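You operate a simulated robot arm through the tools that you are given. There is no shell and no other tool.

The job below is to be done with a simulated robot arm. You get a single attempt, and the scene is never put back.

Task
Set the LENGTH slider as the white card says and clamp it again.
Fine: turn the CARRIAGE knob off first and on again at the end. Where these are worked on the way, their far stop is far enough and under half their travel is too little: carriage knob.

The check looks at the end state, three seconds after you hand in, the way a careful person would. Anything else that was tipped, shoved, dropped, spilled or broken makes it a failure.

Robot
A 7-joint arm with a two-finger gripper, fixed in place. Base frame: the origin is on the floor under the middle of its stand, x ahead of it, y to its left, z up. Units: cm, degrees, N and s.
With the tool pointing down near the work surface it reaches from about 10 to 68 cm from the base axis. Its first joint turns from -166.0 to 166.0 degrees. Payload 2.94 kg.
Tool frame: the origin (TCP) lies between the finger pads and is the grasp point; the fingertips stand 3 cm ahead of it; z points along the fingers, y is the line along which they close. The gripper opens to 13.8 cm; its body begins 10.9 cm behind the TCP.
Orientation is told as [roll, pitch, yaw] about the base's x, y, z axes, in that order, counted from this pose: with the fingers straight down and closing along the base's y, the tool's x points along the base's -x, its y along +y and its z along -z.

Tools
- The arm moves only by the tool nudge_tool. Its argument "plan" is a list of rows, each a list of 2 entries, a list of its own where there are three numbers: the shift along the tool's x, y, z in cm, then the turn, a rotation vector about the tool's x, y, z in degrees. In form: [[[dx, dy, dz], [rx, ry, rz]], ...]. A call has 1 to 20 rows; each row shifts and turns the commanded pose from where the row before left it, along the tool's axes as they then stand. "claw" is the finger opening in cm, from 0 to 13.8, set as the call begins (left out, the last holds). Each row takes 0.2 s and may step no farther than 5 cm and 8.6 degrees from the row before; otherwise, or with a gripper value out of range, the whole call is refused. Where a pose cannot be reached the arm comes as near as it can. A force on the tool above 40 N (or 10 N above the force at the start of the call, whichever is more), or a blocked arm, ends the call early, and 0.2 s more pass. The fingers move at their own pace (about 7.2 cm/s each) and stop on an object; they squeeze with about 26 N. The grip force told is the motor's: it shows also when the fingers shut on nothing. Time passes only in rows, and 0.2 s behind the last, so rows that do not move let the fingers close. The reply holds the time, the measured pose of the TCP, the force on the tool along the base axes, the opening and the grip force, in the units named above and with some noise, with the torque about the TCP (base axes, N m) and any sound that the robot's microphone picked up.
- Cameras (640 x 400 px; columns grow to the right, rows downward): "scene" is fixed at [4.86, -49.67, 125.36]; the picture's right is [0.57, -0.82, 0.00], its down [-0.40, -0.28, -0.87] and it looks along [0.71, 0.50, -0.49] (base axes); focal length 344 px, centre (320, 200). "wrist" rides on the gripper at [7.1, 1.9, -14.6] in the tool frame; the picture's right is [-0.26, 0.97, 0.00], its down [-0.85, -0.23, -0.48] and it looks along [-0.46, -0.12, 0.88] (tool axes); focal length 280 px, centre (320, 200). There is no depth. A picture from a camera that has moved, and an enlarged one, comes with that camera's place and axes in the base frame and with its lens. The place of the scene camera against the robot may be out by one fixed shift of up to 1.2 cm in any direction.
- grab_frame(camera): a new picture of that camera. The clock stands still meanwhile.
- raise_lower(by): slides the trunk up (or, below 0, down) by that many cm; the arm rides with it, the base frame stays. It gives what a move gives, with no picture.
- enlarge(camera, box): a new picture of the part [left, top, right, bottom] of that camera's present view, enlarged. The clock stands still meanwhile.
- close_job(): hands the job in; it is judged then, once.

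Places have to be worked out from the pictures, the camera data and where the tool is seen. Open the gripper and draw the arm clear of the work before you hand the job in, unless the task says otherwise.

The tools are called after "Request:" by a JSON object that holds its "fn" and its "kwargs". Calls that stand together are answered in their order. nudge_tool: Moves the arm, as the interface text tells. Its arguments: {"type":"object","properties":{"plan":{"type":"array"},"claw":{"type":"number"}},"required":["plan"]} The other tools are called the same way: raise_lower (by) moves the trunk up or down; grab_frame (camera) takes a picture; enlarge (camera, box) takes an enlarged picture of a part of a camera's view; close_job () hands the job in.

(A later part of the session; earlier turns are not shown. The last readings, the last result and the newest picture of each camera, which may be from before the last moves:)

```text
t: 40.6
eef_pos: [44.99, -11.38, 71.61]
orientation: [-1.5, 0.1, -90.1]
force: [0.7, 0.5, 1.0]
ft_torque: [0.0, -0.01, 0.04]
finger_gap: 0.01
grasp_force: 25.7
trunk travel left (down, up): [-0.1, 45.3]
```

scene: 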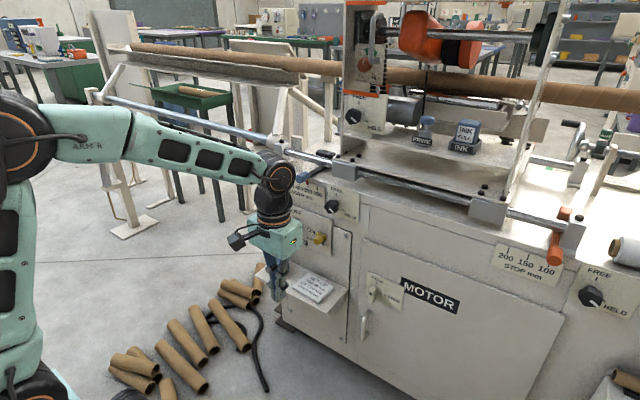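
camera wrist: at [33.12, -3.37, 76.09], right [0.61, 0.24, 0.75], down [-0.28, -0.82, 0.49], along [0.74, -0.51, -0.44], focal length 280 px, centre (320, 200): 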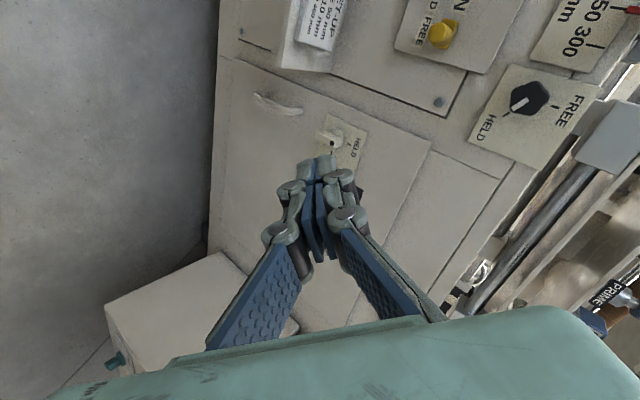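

Orientation is clean. Now I pitch up toward forward while moving forward and left together, staying well short of the machine, and check halfway.

Request:
{"fn": "nudge_tool", "kwargs": {"plan": [[[1.8, 2.0, 0], [-8.5, 0, 0]], [[1.8, 1.98, 0.3], [-8.5, 0, 0]], [[1.8, 1.91, 0.58], [-8.5, 0, 0]], [[1.8, 1.81, 0.86], [-8.5, 0, 0]], [[1.8, 1.66, 1.12], [-8.5, 0, 0]], [[1.8, 1.47, 1.35], [-8.5, 0, 0]], [[0, 0, 0], [0, 0, 0]]]}}

Request:
{"fn": "grab_frame", "kwargs": {"camera": "scene"}}

```text
t: 42.2
eef_pos: [56.12, -0.97, 70.14]
orientation: [45.6, -0.4, -89.9]
force: [-0.1, 0.4, -0.3]
ft_torque: [-0.01, 0.01, -0.01]
finger_gap: 0.0
grasp_force: 26.1
out of reach, approached as far as the arm can: row 6
trunk travel left (down, up): [-0.1, 45.3]
```

```text
taken
```

scene: 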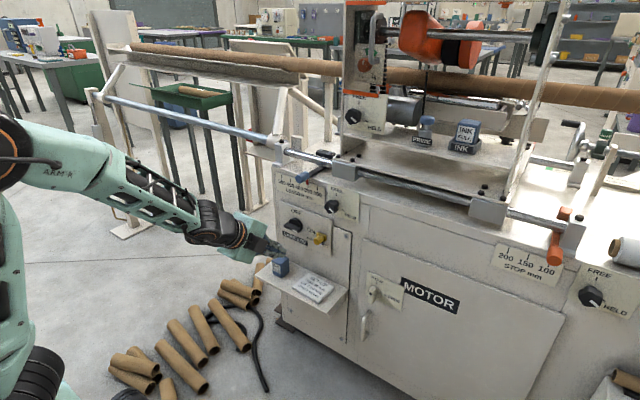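

The arm got to 45° and then met a limit, probably because it is folded too close in. I move 8 cm forward at this tilt, then try pitching further.

Request:
{"fn": "nudge_tool", "kwargs": {"plan": [[[0, 1.4, 1.4], [0, 0, 0]], [[0, 1.4, 1.4], [0, 0, 0]], [[0, 1.4, 1.4], [0, 0, 0]], [[0, 1.4, 1.4], [0, 0, 0]], [[0, 0, 0], [-5, 0, 0]], [[0, 0, 0], [-5, 0, 0]], [[0, 0, 0], [0, 0, 0]]]}}

Request:
{"fn": "grab_frame", "kwargs": {"camera": "scene"}}

```text
t: 43.8
eef_pos: [63.96, -0.92, 70.46]
orientation: [55.7, -0.5, -89.6]
force: [-1.1, 0.1, -0.2]
ft_torque: [0.01, -0.01, 0.04]
finger_gap: 0.0
grasp_force: 26.0
trunk travel left (down, up): [-0.1, 45.3]
```

```text
taken
```

scene: 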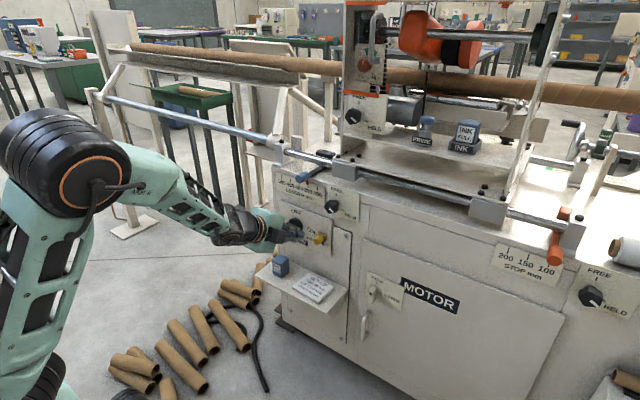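

No limit here: (64, -0.9, 70.5), tilt 34° below level. I try a further 10° of pitch in place.

Request:
{"fn": "nudge_tool", "kwargs": {"plan": [[[0, 0, 0], [-5, 0, 0]], [[0, 0, 0], [-5, 0, 0]], [[0, 0, 0], [0, 0, 0]]]}}

Request:
{"fn": "grab_frame", "kwargs": {"camera": "wrist"}}

```text
t: 44.6
eef_pos: [63.96, -0.97, 70.4]
orientation: [65.6, -0.3, -89.7]
force: [0.2, 0.0, 0.2]
ft_torque: [0.01, 0.0, -0.02]
finger_gap: 0.0
grasp_force: 25.6
trunk travel left (down, up): [-0.1, 45.3]
```

```text
taken
camera wrist: at [51.5, 6.09, 78.0], right [0.4, -0.26, 0.88], down [-0.52, -0.85, -0.01], along [0.75, -0.46, -0.47], focal length 280 px, centre (320, 200)
```

wrist: 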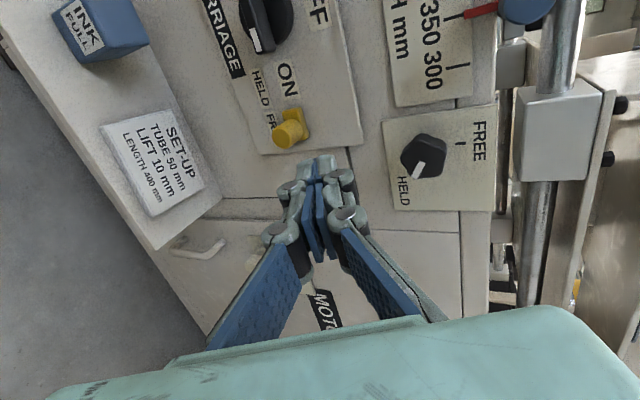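

Good view and no limit yet (tilt 24°). I try 10° more.

Request:
{"fn": "nudge_tool", "kwargs": {"plan": [[[0, 0, 0], [-5, 0, 0]], [[0, 0, 0], [-5, 0, 0]], [[0, 0, 0], [0, 0, 0]]]}}

Request:
{"fn": "grab_frame", "kwargs": {"camera": "scene"}}

```text
t: 45.4
eef_pos: [64.01, -0.98, 70.53]
orientation: [75.6, -0.3, -89.7]
force: [-0.2, -0.4, 0.3]
ft_torque: [-0.02, 0.0, 0.0]
finger_gap: 0.01
grasp_force: 26.2
trunk travel left (down, up): [-0.1, 45.3]
```

```text
taken
```

scene: 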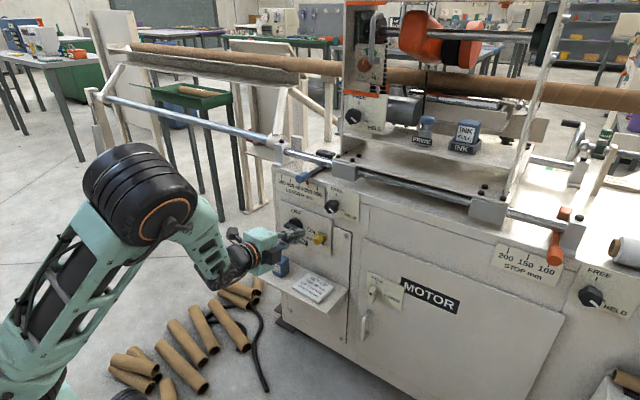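

Tilt is 14° now with the elbow moving up-right, still clean. I shift 8 cm left to line up with the carriage knob and look at it.

Request:
{"fn": "nudge_tool", "kwargs": {"plan": [[[2.5, 0, 0], [0, 0, 0]], [[2.5, 0, 0], [0, 0, 0]], [[2.5, 0, 0], [0, 0, 0]], [[0, 0, 0], [0, 0, 0]]]}}

Request:
{"fn": "grab_frame", "kwargs": {"camera": "wrist"}}

Request:
{"fn": "grab_frame", "kwargs": {"camera": "scene"}}

```text
t: 46.4
eef_pos: [63.86, 6.59, 70.48]
orientation: [75.6, -0.4, -89.7]
force: [-0.5, 0.0, 0.6]
ft_torque: [0.0, 0.03, -0.01]
finger_gap: 0.0
grasp_force: 26.2
trunk travel left (down, up): [-0.1, 45.3]
```

```text
taken
camera wrist: at [50.3, 13.62, 75.75], right [0.24, -0.26, 0.94], down [-0.51, -0.85, -0.1], along [0.82, -0.46, -0.34], focal length 280 px, centre (320, 200)
```

wrist: 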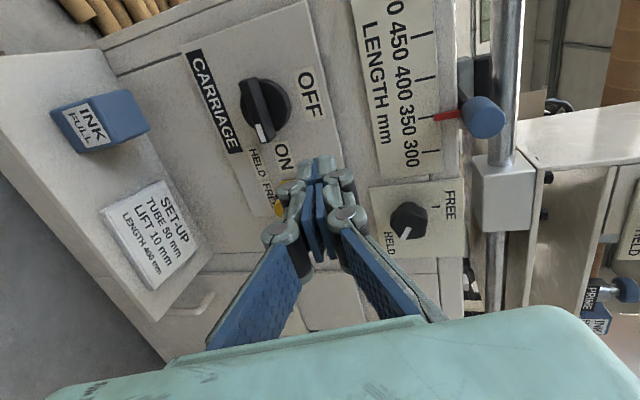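

```text
taken
```

scene: 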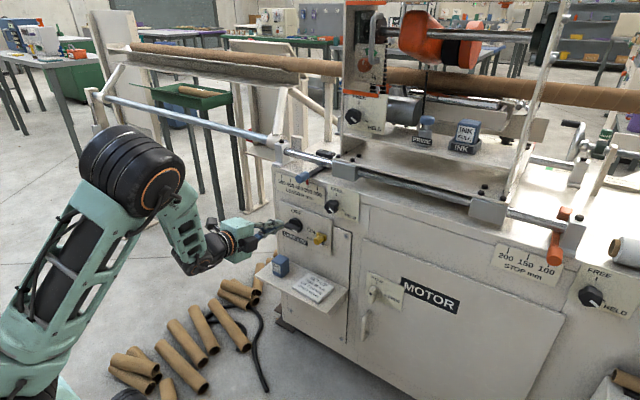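

Very clear view now. I enlarge the carriage knob for exact placing.

Request:
{"fn": "enlarge", "kwargs": {"camera": "wrist", "box": [180, 50, 340, 150]}}

Request:
{"fn": "enlarge", "kwargs": {"camera": "scene", "box": [240, 190, 368, 270]}}

```text
4.00 times, centred on (260, 100) of wrist
camera zoom: at [50.3, 13.62, 75.75], right [0.24, -0.26, 0.94], down [-0.51, -0.85, -0.1], along [0.82, -0.46, -0.34], focal length 1122 px, centre (560, 600)
```

zoom: 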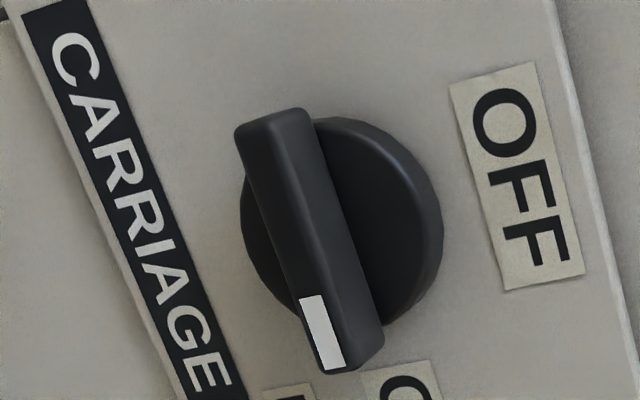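

```text
5.00 times, centred on (304, 230) of scene
camera zoom: at [4.86, -49.67, 125.36], right [0.57, -0.82, 0.0], down [-0.4, -0.28, -0.87], along [0.71, 0.5, -0.49], focal length 1718 px, centre (400, 50)
```

zoom: 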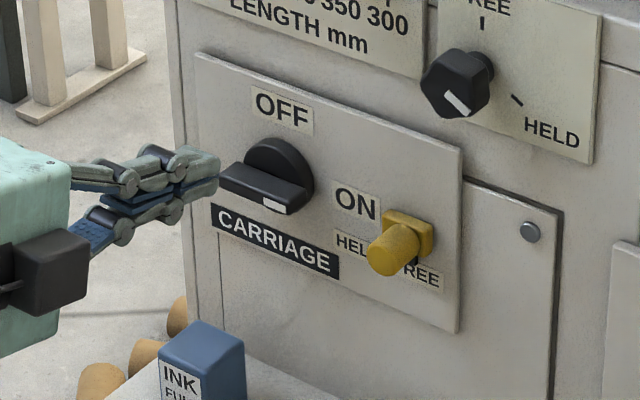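

I judge the carriage bar centred at about (74.0, 10.1, 62.2), lying level, 2.7 cm half-length, mark on the right. I'll push its right half up with the closed fingertips; first I come down in front of it, right of centre, still clear in x.

Request:
{"fn": "nudge_tool", "kwargs": {"plan": [[[0.22, -2.35, 1.12], [0, 0, 0]], [[0.22, -2.35, 1.12], [0, 0, 0]], [[0, 0, 0], [0, 0, 0]]]}}

```text
t: 47.2
eef_pos: [64.99, 7.06, 65.41]
orientation: [75.5, -0.4, -89.6]
force: [0.0, 0.7, 0.6]
ft_torque: [0.0, 0.01, -0.01]
finger_gap: 0.0
grasp_force: 26.1
trunk travel left (down, up): [-0.1, 45.3]
```

It follows well. Two more such rows bring the tip to the height below the bar.

Request:
{"fn": "nudge_tool", "kwargs": {"plan": [[[0.2, -2.35, 1.12], [0, 0, 0]], [[0.2, -2.35, 1.12], [0, 0, 0]], [[0, 0, 0], [0, 0, 0]]]}}

Request:
{"fn": "grab_frame", "kwargs": {"camera": "scene"}}

Request:
{"fn": "grab_frame", "kwargs": {"camera": "wrist"}}

```text
t: 48.0
eef_pos: [65.85, 7.43, 60.27]
orientation: [75.6, -0.4, -89.7]
force: [-0.4, -0.3, 0.3]
ft_torque: [-0.01, -0.01, -0.01]
finger_gap: 0.0
grasp_force: 26.2
trunk travel left (down, up): [-0.1, 45.3]
```

```text
taken
```

scene: 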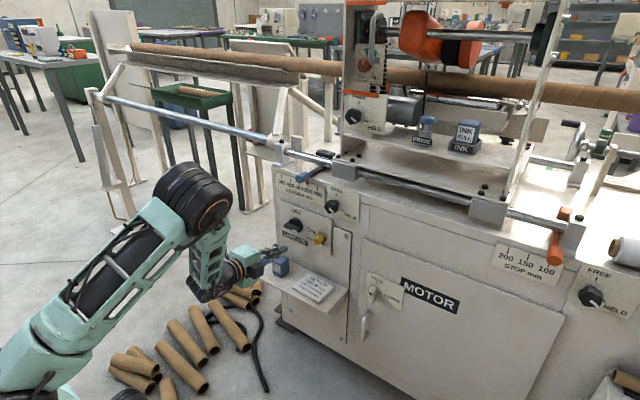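

```text
taken
camera wrist: at [52.26, 14.44, 65.53], right [0.24, -0.26, 0.94], down [-0.51, -0.85, -0.1], along [0.82, -0.46, -0.34], focal length 280 px, centre (320, 200)
```

wrist: 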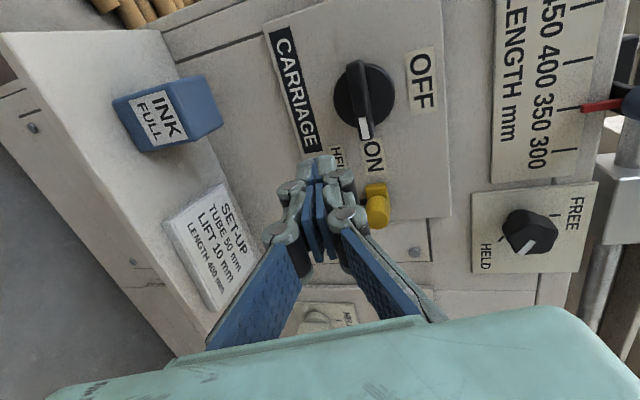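

I enlarge this view to fix the bar's depth and height against the fingertips.

Request:
{"fn": "enlarge", "kwargs": {"camera": "wrist", "box": [270, 40, 430, 140]}}

Request:
{"fn": "enlarge", "kwargs": {"camera": "scene", "box": [200, 190, 360, 290]}}

```text
4.00 times, centred on (350, 90) of wrist
camera zoom: at [52.26, 14.44, 65.53], right [0.24, -0.26, 0.94], down [-0.51, -0.85, -0.1], along [0.82, -0.46, -0.34], focal length 1122 px, centre (200, 640)
```

zoom: 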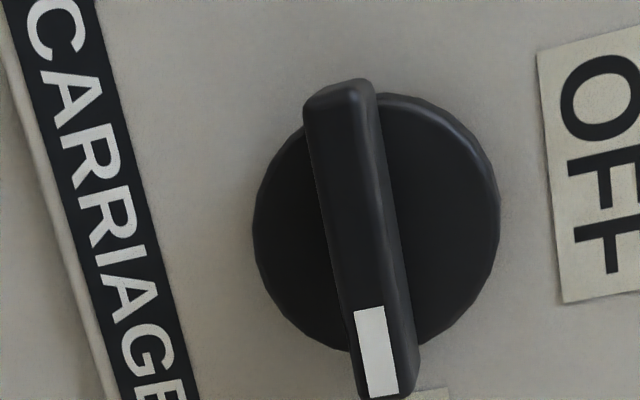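

```text
4.00 times, centred on (280, 240) of scene
camera zoom: at [4.86, -49.67, 125.36], right [0.57, -0.82, 0.0], down [-0.4, -0.28, -0.87], along [0.71, 0.5, -0.49], focal length 1374 px, centre (480, 40)
```

zoom: 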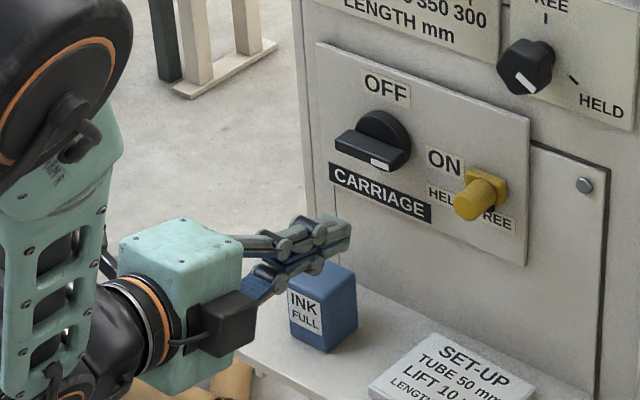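

The tip is right of the bar's centre and just below it, and the plate is at x ≈ 77.6 with the bar's face at 74.2. I slide in 6.2 cm so that the tip reaches x ≈ 75 under the bar's right half.

Request:
{"fn": "nudge_tool", "kwargs": {"plan": [[[0, 0.29, 1.53], [0, 0, 0]], [[0, 0.29, 1.53], [0, 0, 0]], [[0, 0.29, 1.53], [0, 0, 0]], [[0, 0.29, 1.53], [0, 0, 0]], [[0, 0, 0], [0, 0, 0]]]}}

Request:
{"fn": "enlarge", "kwargs": {"camera": "scene", "box": [240, 190, 368, 270]}}

Request:
{"fn": "grab_frame", "kwargs": {"camera": "wrist"}}

```text
t: 49.2
eef_pos: [72.06, 7.29, 59.79]
orientation: [75.5, -0.4, -89.8]
force: [-0.1, 0.2, -0.2]
ft_torque: [0.02, -0.02, -0.04]
finger_gap: 0.0
grasp_force: 26.1
trunk travel left (down, up): [-0.1, 45.3]
```

```text
5.00 times, centred on (304, 230) of scene
camera zoom: at [4.86, -49.67, 125.36], right [0.57, -0.82, 0.0], down [-0.4, -0.28, -0.87], along [0.71, 0.5, -0.49], focal length 1718 px, centre (400, 50)
```

zoom: 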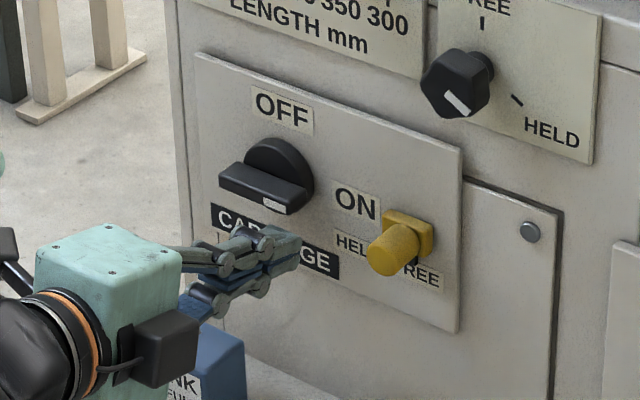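

```text
taken
camera wrist: at [58.5, 14.45, 65.08], right [0.24, -0.25, 0.94], down [-0.51, -0.85, -0.1], along [0.82, -0.46, -0.34], focal length 280 px, centre (320, 200)
```

wrist: 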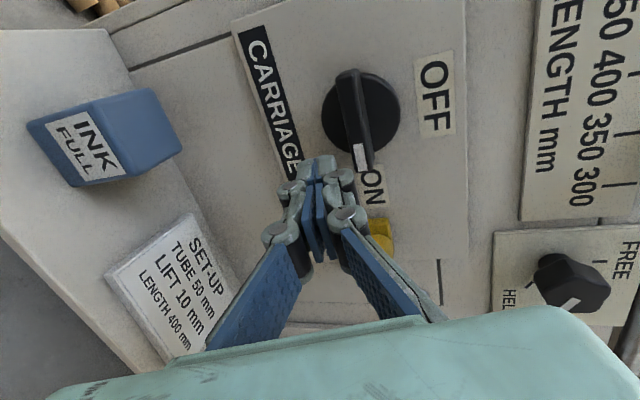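

The tip sits below the bar's right end with no contact force. Now I push upward 3.5 cm, which should swing the bar's marked end up.

Request:
{"fn": "nudge_tool", "kwargs": {"plan": [[[0.05, 0.84, -0.216], [0, 0, 0]], [[0.05, 0.84, -0.216], [0, 0, 0]], [[0.05, 0.84, -0.216], [0, 0, 0]], [[0.05, 0.84, -0.216], [0, 0, 0]], [[0, 0, 0], [0, 0, 0]]]}}

Request:
{"fn": "grab_frame", "kwargs": {"camera": "wrist"}}

Request:
{"fn": "enlarge", "kwargs": {"camera": "scene", "box": [240, 190, 368, 270]}}

```text
t: 50.4
eef_pos: [71.91, 7.72, 63.09]
orientation: [75.3, -0.2, -89.5]
force: [-26.8, 2.6, -6.5]
ft_torque: [-0.11, 0.17, 0.1]
finger_gap: 0.0
grasp_force: 26.0
trunk travel left (down, up): [-0.1, 45.3]
```

```text
taken
camera wrist: at [58.28, 14.66, 68.46], right [0.25, -0.25, 0.93], down [-0.51, -0.85, -0.1], along [0.82, -0.45, -0.34], focal length 280 px, centre (320, 200)
```

wrist: 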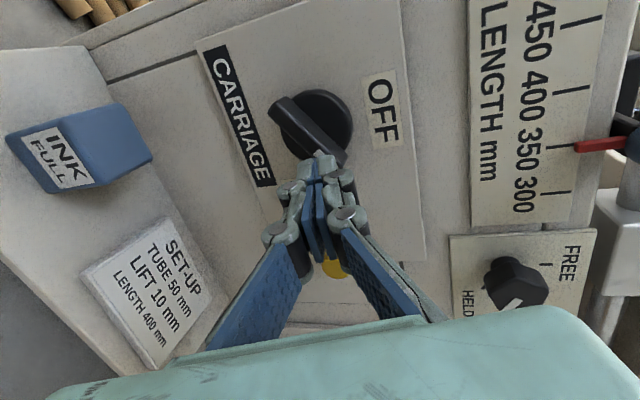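

```text
5.00 times, centred on (304, 230) of scene
camera zoom: at [4.86, -49.67, 125.36], right [0.57, -0.82, 0.0], down [-0.4, -0.28, -0.87], along [0.71, 0.5, -0.49], focal length 1718 px, centre (400, 50)
```

zoom: 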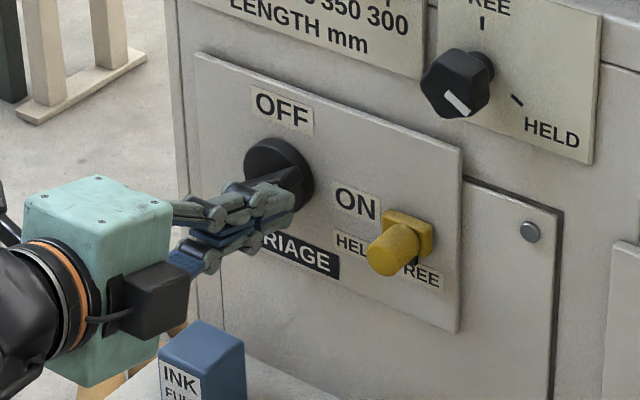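

The bar has swung about 40°, and the tool feels -27 N along x: the tip is rubbing on the knob's disc. I back off 0.6 cm and carry on up and to the left.

Request:
{"fn": "nudge_tool", "kwargs": {"plan": [[[0, -0.15, -0.6], [0, 0, 0]], [[0.15, 0.42, -0.11], [0, 0, 0]], [[0.2, 0.42, -0.11], [0, 0, 0]], [[0.2, 0.42, -0.11], [0, 0, 0]], [[0, 0, 0], [0, 0, 0]]]}}

Request:
{"fn": "grab_frame", "kwargs": {"camera": "wrist"}}

Request:
{"fn": "enlarge", "kwargs": {"camera": "scene", "box": [240, 190, 368, 270]}}

```text
t: 51.6
eef_pos: [71.4, 8.03, 64.53]
orientation: [75.6, -0.5, -89.8]
force: [-0.4, -0.6, -0.3]
ft_torque: [-0.01, -0.02, -0.03]
finger_gap: 0.0
grasp_force: 26.3
trunk travel left (down, up): [-0.1, 45.3]
```

```text
taken
camera wrist: at [57.84, 15.06, 69.86], right [0.24, -0.26, 0.94], down [-0.51, -0.85, -0.1], along [0.82, -0.46, -0.34], focal length 280 px, centre (320, 200)
```

wrist: 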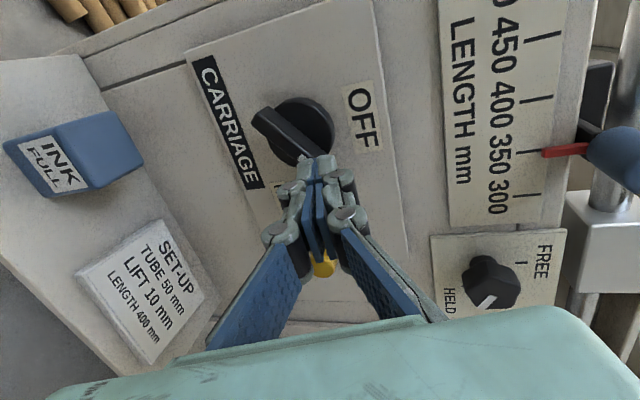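

```text
5.00 times, centred on (304, 230) of scene
camera zoom: at [4.86, -49.67, 125.36], right [0.57, -0.82, 0.0], down [-0.4, -0.28, -0.87], along [0.71, 0.5, -0.49], focal length 1718 px, centre (400, 50)
```

zoom: 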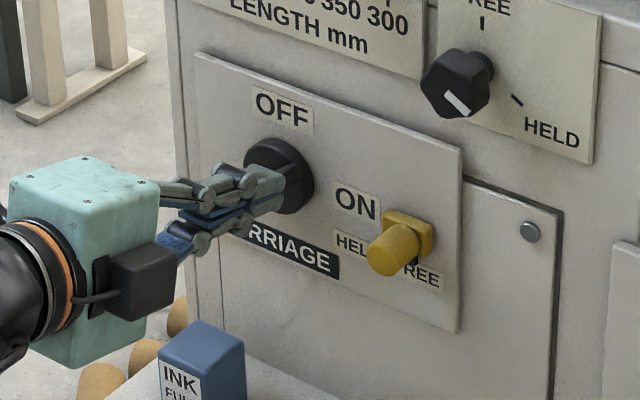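

Force has dropped to nothing and the bar seems to be at about 50°; the tip may have slid over its face. I zoom in to see.

Request:
{"fn": "enlarge", "kwargs": {"camera": "wrist", "box": [230, 80, 390, 180]}}

Request:
{"fn": "enlarge", "kwargs": {"camera": "scene", "box": [272, 208, 320, 238]}}

```text
4.00 times, centred on (310, 130) of wrist
camera zoom: at [57.84, 15.06, 69.86], right [0.24, -0.26, 0.94], down [-0.51, -0.85, -0.1], along [0.82, -0.46, -0.34], focal length 1122 px, centre (360, 480)
```

zoom: 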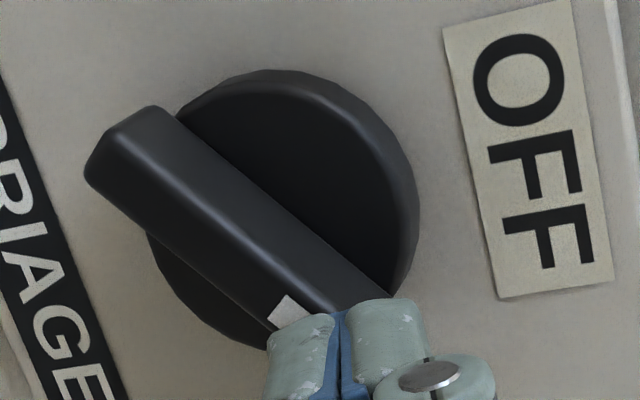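

```text
13.33 times, centred on (296, 223) of scene
camera zoom: at [4.86, -49.67, 125.36], right [0.57, -0.82, 0.0], down [-0.4, -0.28, -0.87], along [0.71, 0.5, -0.49], focal length 4580 px, centre (640, -107)
```

zoom: 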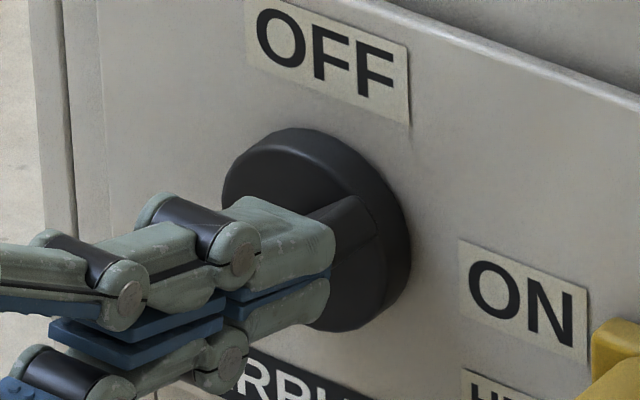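

The fingertips slid onto the bar's front face; touch shows that face lies at about x = 75, deeper than my estimate. I back off, drop below-right of the bar (now at about 45°) and insert about 1 cm deeper than before.

Request:
{"fn": "nudge_tool", "kwargs": {"plan": [[[0, -0.6, -2.32], [0, 0, 0]], [[-1.13, -2.5, 0.64], [0, 0, 0]], [[0, 0.25, 0.97], [0, 0, 0]], [[0, 0.25, 0.97], [0, 0, 0]], [[0, 0.25, 0.97], [0, 0, 0]], [[0, 0.25, 0.97], [0, 0, 0]], [[0, 0, 0], [0, 0, 0]]]}}

Request:
{"fn": "enlarge", "kwargs": {"camera": "wrist", "box": [230, 80, 390, 180]}}

Request:
{"fn": "enlarge", "kwargs": {"camera": "scene", "box": [272, 208, 320, 238]}}

```text
t: 53.2
eef_pos: [73.0, 6.83, 62.07]
orientation: [75.4, -0.4, -89.6]
force: [0.3, 0.3, -0.1]
ft_torque: [0.0, 0.0, -0.05]
finger_gap: 0.01
grasp_force: 25.8
trunk travel left (down, up): [-0.1, 45.3]
```

```text
4.00 times, centred on (310, 130) of wrist
camera zoom: at [59.46, 13.86, 67.32], right [0.24, -0.25, 0.94], down [-0.51, -0.85, -0.1], along [0.82, -0.46, -0.34], focal length 1122 px, centre (360, 480)
```

zoom: 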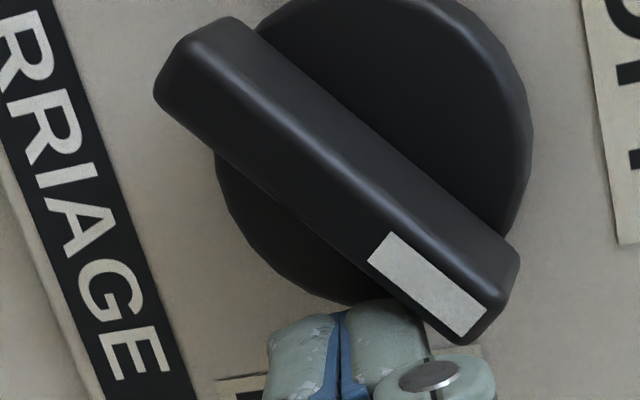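

```text
13.33 times, centred on (296, 223) of scene
camera zoom: at [4.86, -49.67, 125.36], right [0.57, -0.82, 0.0], down [-0.4, -0.28, -0.87], along [0.71, 0.5, -0.49], focal length 4580 px, centre (640, -107)
```

zoom: 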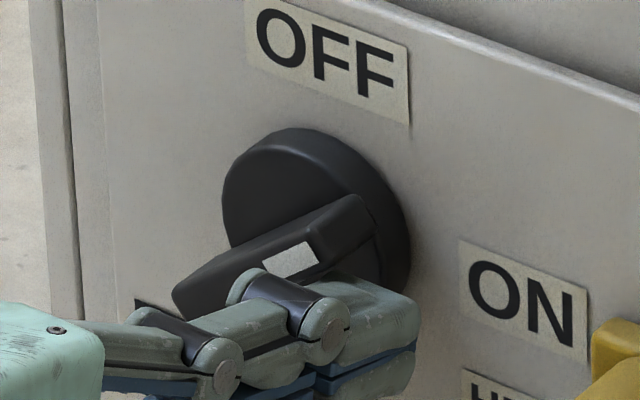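

The tip is now properly beside the bar's lower right flank, with depth to spare. I push up and left along an arc.

Request:
{"fn": "nudge_tool", "kwargs": {"plan": [[[0.25, 0.58, -0.15], [0, 0, 0]], [[0.25, 0.58, -0.15], [0, 0, 0]], [[0.25, 0.58, -0.15], [0, 0, 0]], [[0.3, 0.29, -0.075], [0, 0, 0]], [[0.3, 0.29, -0.075], [0, 0, 0]], [[0, 0, 0], [0, 0, 0]]]}}

Request:
{"fn": "enlarge", "kwargs": {"camera": "wrist", "box": [230, 80, 390, 180]}}

Request:
{"fn": "enlarge", "kwargs": {"camera": "scene", "box": [272, 208, 320, 238]}}

```text
t: 54.6
eef_pos: [73.17, 8.19, 64.52]
orientation: [75.5, -0.4, -89.8]
force: [-1.4, -3.1, -0.4]
ft_torque: [0.02, 0.03, -0.07]
finger_gap: 0.0
grasp_force: 26.4
trunk travel left (down, up): [-0.1, 45.3]
```

```text
4.00 times, centred on (310, 130) of wrist
camera zoom: at [59.49, 15.26, 69.66], right [0.24, -0.26, 0.94], down [-0.52, -0.85, -0.1], along [0.82, -0.46, -0.34], focal length 1122 px, centre (360, 480)
```

zoom: 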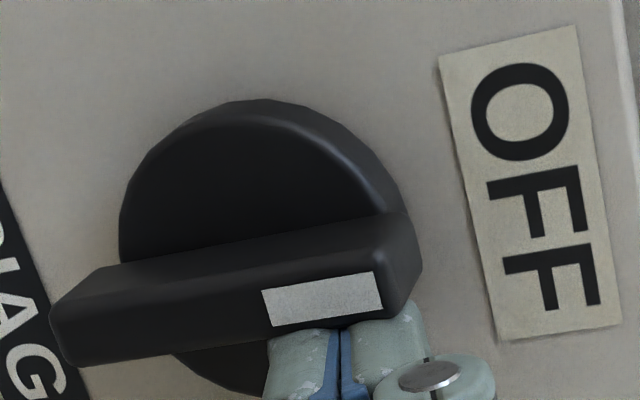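

```text
13.33 times, centred on (296, 223) of scene
camera zoom: at [4.86, -49.67, 125.36], right [0.57, -0.82, 0.0], down [-0.4, -0.28, -0.87], along [0.71, 0.5, -0.49], focal length 4580 px, centre (640, -107)
```

zoom: 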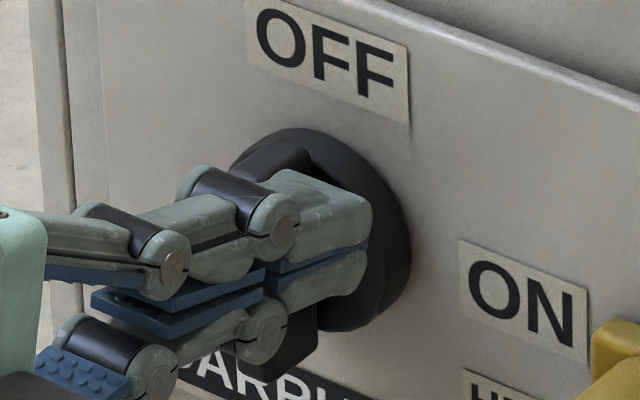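

The bar now stands upright under OFF. I give it one slight extra push left to be sure it is at the stop.

Request:
{"fn": "nudge_tool", "kwargs": {"plan": [[[0.2, 0.1, 0], [0, 0, 0]], [[0.15, 0, 0], [0, 0, 0]], [[0, 0, 0], [0, 0, 0]]]}}

Request:
{"fn": "enlarge", "kwargs": {"camera": "wrist", "box": [230, 80, 390, 180]}}

```text
t: 55.4
eef_pos: [73.05, 8.23, 64.32]
orientation: [75.5, -0.3, -90.0]
force: [-6.9, -17.5, -1.8]
ft_torque: [-0.11, 0.09, -0.26]
finger_gap: 0.6
grasp_force: 28.5
trunk travel left (down, up): [-0.1, 45.3]
```

```text
4.00 times, centred on (310, 130) of wrist
camera zoom: at [59.54, 15.35, 69.69], right [0.24, -0.26, 0.94], down [-0.52, -0.85, -0.1], along [0.82, -0.46, -0.34], focal length 1122 px, centre (360, 480)
```

zoom: 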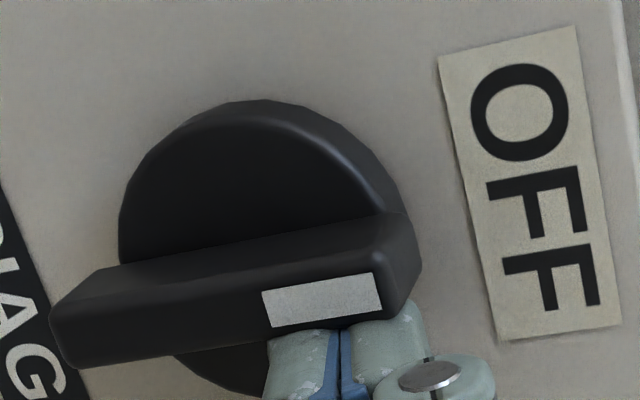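

The carriage knob is hard against its OFF stop (17 N, no further turn). I release to the right and draw straight back 7 cm.

Request:
{"fn": "nudge_tool", "kwargs": {"plan": [[[-0.7, 0, 0], [0, 0, 0]], [[0, -0.58, -2.26], [0, 0, 0]], [[0, -0.58, -2.26], [0, 0, 0]], [[0, -0.58, -2.26], [0, 0, 0]], [[0, 0, 0], [0, 0, 0]]]}}

Request:
{"fn": "grab_frame", "kwargs": {"camera": "wrist"}}

Request:
{"fn": "grab_frame", "kwargs": {"camera": "scene"}}

```text
t: 56.6
eef_pos: [66.12, 7.83, 64.65]
orientation: [75.6, -0.2, -89.7]
force: [-0.1, -0.5, 0.3]
ft_torque: [0.0, 0.02, -0.01]
finger_gap: 0.0
grasp_force: 28.7
trunk travel left (down, up): [-0.1, 45.3]
```

```text
taken
camera wrist: at [52.42, 14.93, 69.9], right [0.24, -0.26, 0.94], down [-0.51, -0.85, -0.1], along [0.82, -0.46, -0.34], focal length 280 px, centre (320, 200)
```

wrist: 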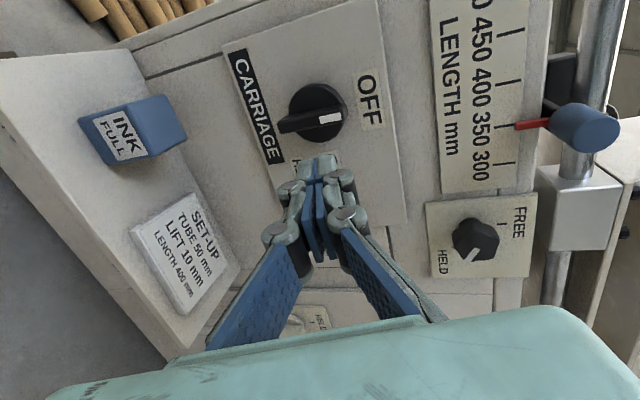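

```text
taken
```

scene: 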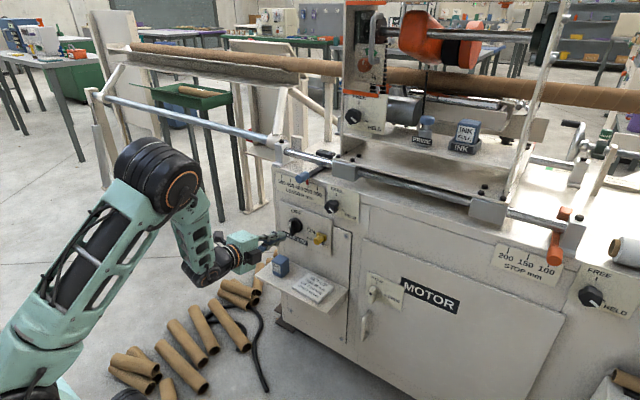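

CARRIAGE stands at OFF. Next the clamp knob: I zoom on it from here to learn its flats and place.

Request:
{"fn": "enlarge", "kwargs": {"camera": "wrist", "box": [410, 190, 554, 280]}}

Request:
{"fn": "enlarge", "kwargs": {"camera": "scene", "box": [310, 185, 374, 225]}}

```text
4.44 times, centred on (482, 235) of wrist
camera zoom: at [52.42, 14.93, 69.9], right [0.24, -0.26, 0.94], down [-0.51, -0.85, -0.1], along [0.82, -0.46, -0.34], focal length 1246 px, centre (-400, 44)
```

zoom: 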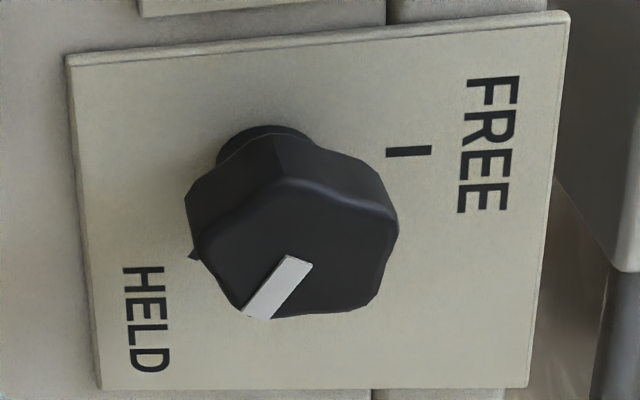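

```text
10.00 times, centred on (342, 205) of scene
camera zoom: at [4.86, -49.67, 125.36], right [0.57, -0.82, 0.0], down [-0.4, -0.28, -0.87], along [0.71, 0.5, -0.49], focal length 3435 px, centre (100, 150)
```

zoom: 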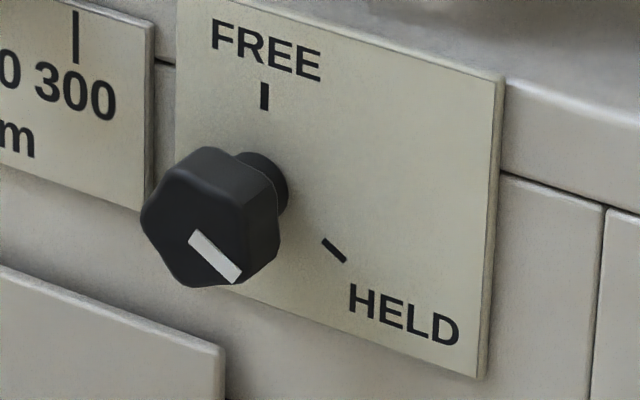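

The knob is a lobed, roughly six-sided one with its mark on a lobe, held at 4 o'clock; flats should face about 56° from level. I move in front of it, staying 8 cm off, at the present tilt.

Request:
{"fn": "nudge_tool", "kwargs": {"plan": [[[-2.6, 2.03, -0.93], [0, 0, 0]], [[-2.6, 2.03, -0.93], [0, 0, 0]], [[-2.6, 2.03, -0.93], [0, 0, 0]], [[-2.6, 2.03, -0.93], [0, 0, 0]], [[-2.6, 2.03, -0.93], [0, 0, 0]], [[0, 0, 0], [0, 0, 0]]]}}

Request:
{"fn": "grab_frame", "kwargs": {"camera": "scene"}}

Request:
{"fn": "grab_frame", "kwargs": {"camera": "wrist"}}

```text
t: 58.0
eef_pos: [63.88, -5.02, 75.35]
orientation: [75.4, -0.3, -89.8]
force: [-0.3, 0.4, -0.1]
ft_torque: [-0.01, -0.03, 0.01]
finger_gap: 0.0
grasp_force: 28.0
trunk travel left (down, up): [-0.1, 45.3]
```

```text
taken
```

scene: 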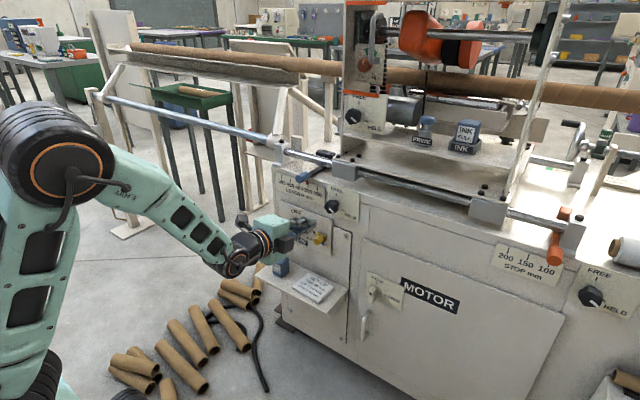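

```text
taken
camera wrist: at [50.27, 1.99, 80.75], right [0.24, -0.25, 0.94], down [-0.51, -0.85, -0.1], along [0.82, -0.46, -0.34], focal length 280 px, centre (320, 200)
```

wrist: 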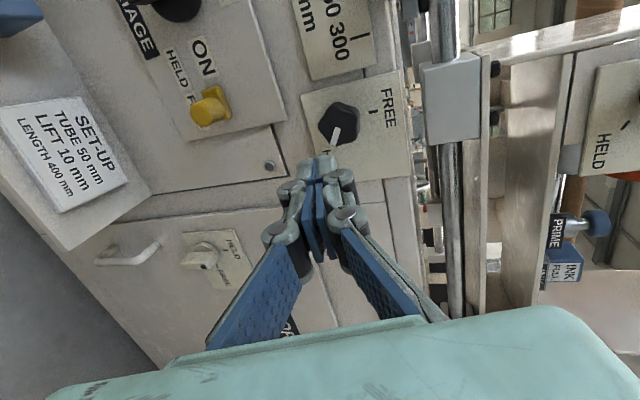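

The arm has a good elbow-up shape here. I take out the remaining 14.5° of tilt so the tool lines up with the knob's axis.

Request:
{"fn": "nudge_tool", "kwargs": {"plan": [[[0, 0, 0], [-5, 0, 0]], [[0, 0, 0], [-5, 0, 0]], [[0, 0, 0], [-4.5, 0, 0]], [[0, 0, 0], [0, 0, 0]]]}}

Request:
{"fn": "grab_frame", "kwargs": {"camera": "scene"}}

Request:
{"fn": "enlarge", "kwargs": {"camera": "wrist", "box": [270, 70, 430, 170]}}

```text
t: 59.0
eef_pos: [63.98, -5.01, 75.58]
orientation: [90.1, -0.3, -89.7]
force: [1.1, 0.6, -0.2]
ft_torque: [0.03, -0.05, 0.01]
finger_gap: 0.0
grasp_force: 28.7
trunk travel left (down, up): [-0.1, 45.3]
```

```text
taken
```

scene: 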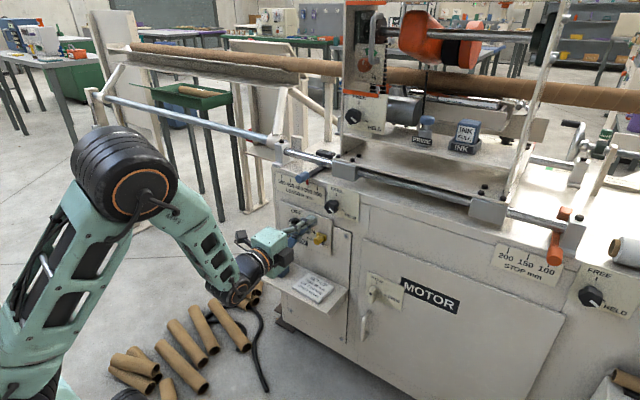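

```text
4.00 times, centred on (350, 120) of wrist
camera zoom: at [49.55, 1.98, 77.21], right [0.0, -0.26, 0.97], down [-0.47, -0.85, -0.23], along [0.88, -0.46, -0.12], focal length 1122 px, centre (200, 520)
```

zoom: 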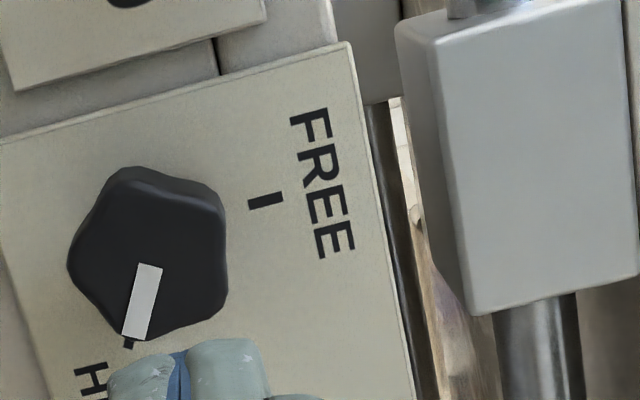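

The tool is now level. The knob is five-lobed with the mark lobe at about -30° (4 o'clock), FREE at 12 o'clock, so a 120° turn. I roll the tool +84° so the fingers close along lobe/flat at 6° from level, leaving the whole turn inside tested roll range.

Request:
{"fn": "nudge_tool", "kwargs": {"plan": [[[0, 0, 0], [0, 0, 8.4]], [[0, 0, 0], [0, 0, 8.4]], [[0, 0, 0], [0, 0, 8.4]], [[0, 0, 0], [0, 0, 8.4]], [[0, 0, 0], [0, 0, 8.4]], [[0, 0, 0], [0, 0, 0]]], "claw": 6}}

Request:
{"fn": "grab_frame", "kwargs": {"camera": "scene"}}

```text
t: 60.4
eef_pos: [64.21, -5.13, 75.54]
orientation: [90.0, 41.8, -89.7]
force: [-1.1, 0.0, -0.1]
ft_torque: [0.0, 0.01, 0.0]
finger_gap: 5.99
grasp_force: 0.1
trunk travel left (down, up): [-0.1, 45.3]
```

```text
taken
```

scene: 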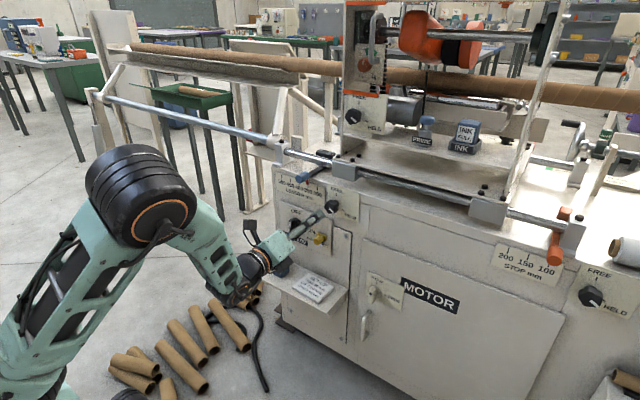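

No limit so far. I add 6° of roll (closing line at 42° from level, again a lobe/flat pair) and check the aim: the tool axis at the knob's distance should appear near pixel (320, 138).

Request:
{"fn": "nudge_tool", "kwargs": {"plan": [[[0, 0, 0], [0, 0, 6]], [[0, 0, 0], [0, 0, 0]]]}}

Request:
{"fn": "grab_frame", "kwargs": {"camera": "wrist"}}

Request:
{"fn": "enlarge", "kwargs": {"camera": "wrist", "box": [240, 80, 400, 180]}}

```text
t: 61.0
eef_pos: [64.15, -5.08, 75.46]
orientation: [90.0, 47.7, -89.7]
force: [-0.4, 0.5, 0.3]
ft_torque: [-0.01, 0.02, 0.0]
finger_gap: 5.99
grasp_force: 0.1
trunk travel left (down, up): [-0.1, 45.3]
```

```text
taken
camera wrist: at [49.6, -1.84, 81.87], right [0.0, -0.89, 0.46], down [-0.47, -0.4, -0.78], along [0.88, -0.21, -0.42], focal length 280 px, centre (320, 200)
```

wrist: 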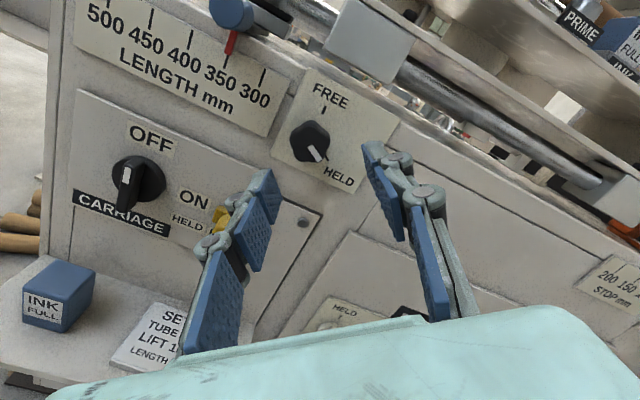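

```text
4.00 times, centred on (320, 130) of wrist
camera zoom: at [49.6, -1.84, 81.87], right [0.0, -0.89, 0.46], down [-0.47, -0.4, -0.78], along [0.88, -0.21, -0.42], focal length 1122 px, centre (320, 480)
```

zoom: 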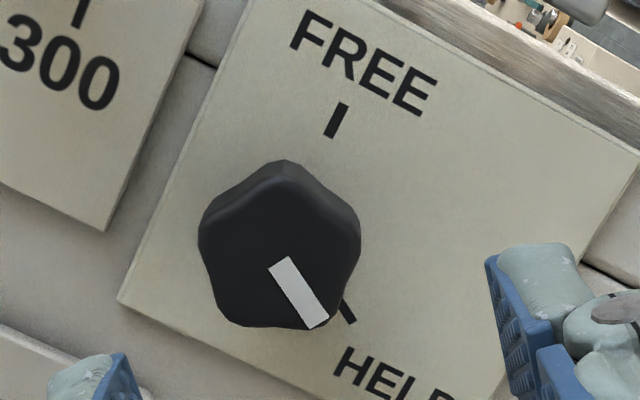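

The aim is good: the knob's axis lies about 1.04 cm toward tool -y and 0.32 cm toward -x from the tool axis, i.e. at (y -4.5, z 74.5). I correct laterally (leaving 0.2 cm for the lobe/flat asymmetry) and go 5 cm forward, then re-check.

Request:
{"fn": "nudge_tool", "kwargs": {"plan": [[[-0.16, -0.42, 1.25], [0, 0, 0]], [[-0.16, -0.42, 1.25], [0, 0, 0]], [[0, 0, 1.25], [0, 0, 0]], [[0, 0, 1.25], [0, 0, 0]], [[0, 0, 0], [0, 0, 0]]]}}

Request:
{"fn": "enlarge", "kwargs": {"camera": "wrist", "box": [220, 80, 420, 205]}}

Request:
{"fn": "grab_frame", "kwargs": {"camera": "scene"}}

```text
t: 62.2
eef_pos: [69.13, -4.51, 74.55]
orientation: [90.1, 47.6, -89.7]
force: [-0.5, -0.6, -0.6]
ft_torque: [0.0, 0.0, -0.02]
finger_gap: 5.98
grasp_force: 0.0
trunk travel left (down, up): [-0.1, 45.3]
```

```text
3.20 times, centred on (320, 142) of wrist
camera zoom: at [54.52, -1.26, 81.03], right [0.0, -0.89, 0.46], down [-0.47, -0.4, -0.78], along [0.88, -0.21, -0.42], focal length 897 px, centre (320, 384)
```

zoom: 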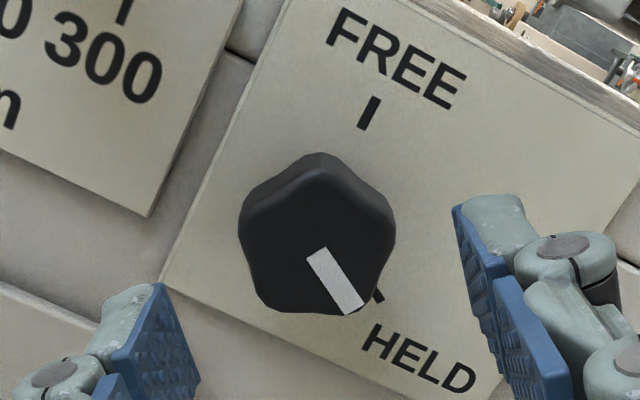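

```text
taken
```

scene: 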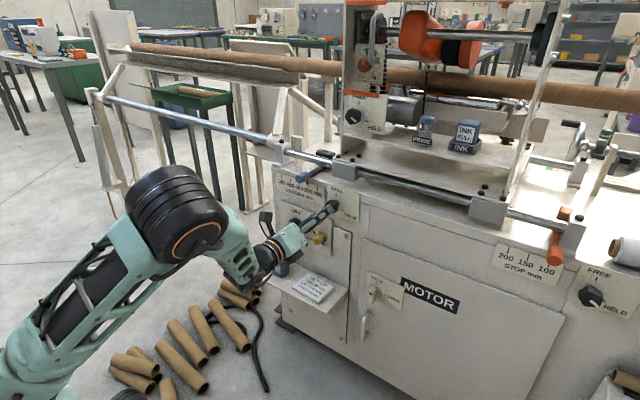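

Well centred now (knob about 0.1 cm off). I insert 4 cm so the pads straddle the knob, tips ending about 1.5 cm short of the panel.

Request:
{"fn": "nudge_tool", "kwargs": {"plan": [[[0.1, 0.1, 1.4], [0, 0, 0]], [[0.04, 0.05, 1.3], [0, 0, 0]], [[0, 0, 1.3], [0, 0, 0]], [[0, 0, 0], [0, 0, 0]]]}}

Request:
{"fn": "enlarge", "kwargs": {"camera": "wrist", "box": [220, 80, 420, 205]}}

Request:
{"fn": "enlarge", "kwargs": {"camera": "scene", "box": [270, 175, 382, 245]}}

```text
t: 63.2
eef_pos: [73.33, -4.54, 74.98]
orientation: [90.1, 47.7, -89.8]
force: [-0.3, 1.0, -0.2]
ft_torque: [-0.02, -0.02, 0.02]
finger_gap: 6.03
grasp_force: 0.1
trunk travel left (down, up): [-0.1, 45.3]
```

```text
3.20 times, centred on (320, 142) of wrist
camera zoom: at [58.71, -1.34, 81.3], right [0.0, -0.89, 0.46], down [-0.47, -0.4, -0.78], along [0.88, -0.21, -0.42], focal length 897 px, centre (320, 384)
```

zoom: 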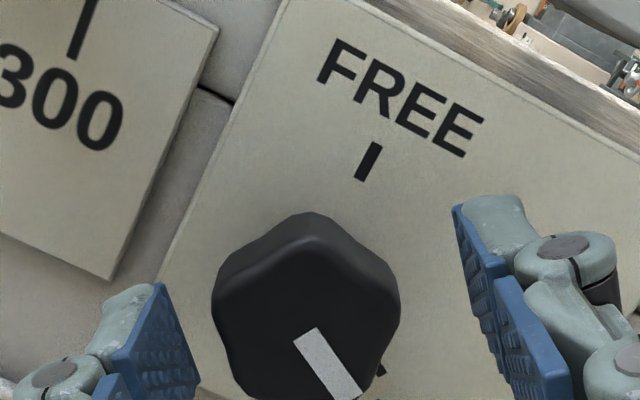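

```text
5.71 times, centred on (326, 210) of scene
camera zoom: at [4.86, -49.67, 125.36], right [0.57, -0.82, 0.0], down [-0.4, -0.28, -0.87], along [0.71, 0.5, -0.49], focal length 1963 px, centre (286, 143)
```

zoom: 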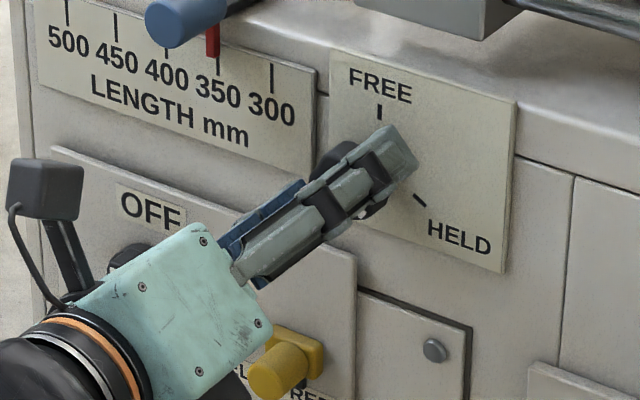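

The knob sits between the pads. I trim 0.15 cm and close the fingers on it.

Request:
{"fn": "nudge_tool", "kwargs": {"plan": [[[0.15, 0, 0], [0, 0, 0]]]}}

Request:
{"fn": "nudge_tool", "kwargs": {"plan": [[[0, 0, 0], [0, 0, 0]], [[0, 0, 0], [0, 0, 0]], [[0, 0, 0], [0, 0, 0]]], "claw": 2.5}}

Request:
{"fn": "enlarge", "kwargs": {"camera": "wrist", "box": [220, 80, 420, 205]}}

```text
t: 63.6
eef_pos: [73.08, -4.47, 75.16]
orientation: [90.1, 47.6, -89.7]
force: [0.4, 0.5, 0.1]
ft_torque: [0.01, 0.0, -0.01]
finger_gap: 6.02
grasp_force: 0.1
trunk travel left (down, up): [-0.1, 45.3]
```

```text
t: 64.4
eef_pos: [73.12, -4.25, 74.75]
orientation: [89.6, 47.6, -89.8]
force: [-1.9, 10.5, -9.3]
ft_torque: [0.04, 0.29, 0.39]
finger_gap: 3.36
grasp_force: 45.4
trunk travel left (down, up): [-0.1, 45.3]
```

```text
3.20 times, centred on (320, 142) of wrist
camera zoom: at [58.69, -1.05, 81.25], right [0.01, -0.89, 0.46], down [-0.48, -0.41, -0.78], along [0.88, -0.21, -0.43], focal length 897 px, centre (320, 384)
```

zoom: 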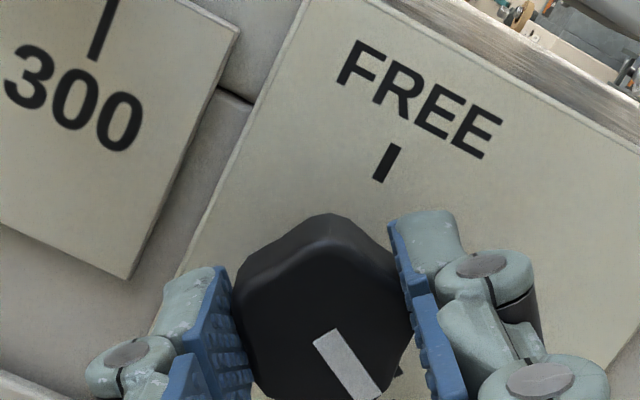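

The knob is gripped (gap 3.36 cm). The arm feels 14 N along tool -y, so I yield 0.15 cm that way to centre before turning.

Request:
{"fn": "nudge_tool", "kwargs": {"plan": [[[0, -0.2, 0], [0, 0, 0]], [[0, 0, 0], [0, 0, 0]]]}}

```text
t: 65.0
eef_pos: [73.27, -4.18, 74.85]
orientation: [89.8, 47.5, -89.8]
force: [-7.0, 10.4, -13.1]
ft_torque: [0.09, -0.02, 0.63]
finger_gap: 3.38
grasp_force: 44.9
trunk travel left (down, up): [-0.1, 45.3]
```

The force hasn't dropped yet; I shift another 0.25 cm and read again.

Request:
{"fn": "nudge_tool", "kwargs": {"plan": [[[0, -0.25, 0], [0, 0, 0]], [[0, 0, 0], [0, 0, 0]], [[0, 0, 0], [0, 0, 0]]]}}

```text
t: 65.8
eef_pos: [73.19, -4.27, 74.78]
orientation: [90.1, 47.5, -89.8]
force: [-12.0, 6.4, -6.3]
ft_torque: [0.06, 0.7, -0.28]
finger_gap: 3.37
grasp_force: 45.1
trunk travel left (down, up): [-0.1, 45.3]
```

Lateral force has eased to about 9 N. I begin turning counter-clockwise (toward FREE), three rows first.

Request:
{"fn": "nudge_tool", "kwargs": {"plan": [[[0, 0, 0], [0, 0, -8]], [[0, 0, 0], [0, 0, -8]], [[0, 0, 0], [0, 0, -8]], [[0, 0, 0], [0, 0, 0]]]}}

Request:
{"fn": "enlarge", "kwargs": {"camera": "wrist", "box": [220, 80, 420, 205]}}

```text
t: 66.8
eef_pos: [73.25, -4.15, 74.62]
orientation: [90.0, 23.6, -89.7]
force: [-5.8, 5.8, -7.7]
ft_torque: [0.03, 0.1, -0.09]
finger_gap: 3.39
grasp_force: 44.9
trunk travel left (down, up): [-0.1, 45.3]
```

```text
3.20 times, centred on (320, 142) of wrist
camera zoom: at [58.67, 1.5, 79.1], right [0.0, -0.63, 0.78], down [-0.47, -0.69, -0.55], along [0.88, -0.37, -0.3], focal length 897 px, centre (320, 384)
```

zoom: 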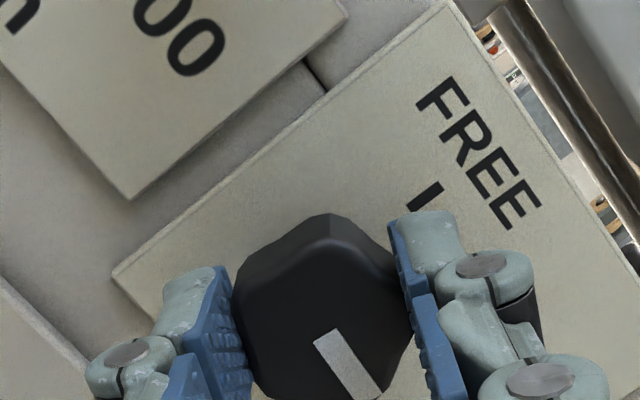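

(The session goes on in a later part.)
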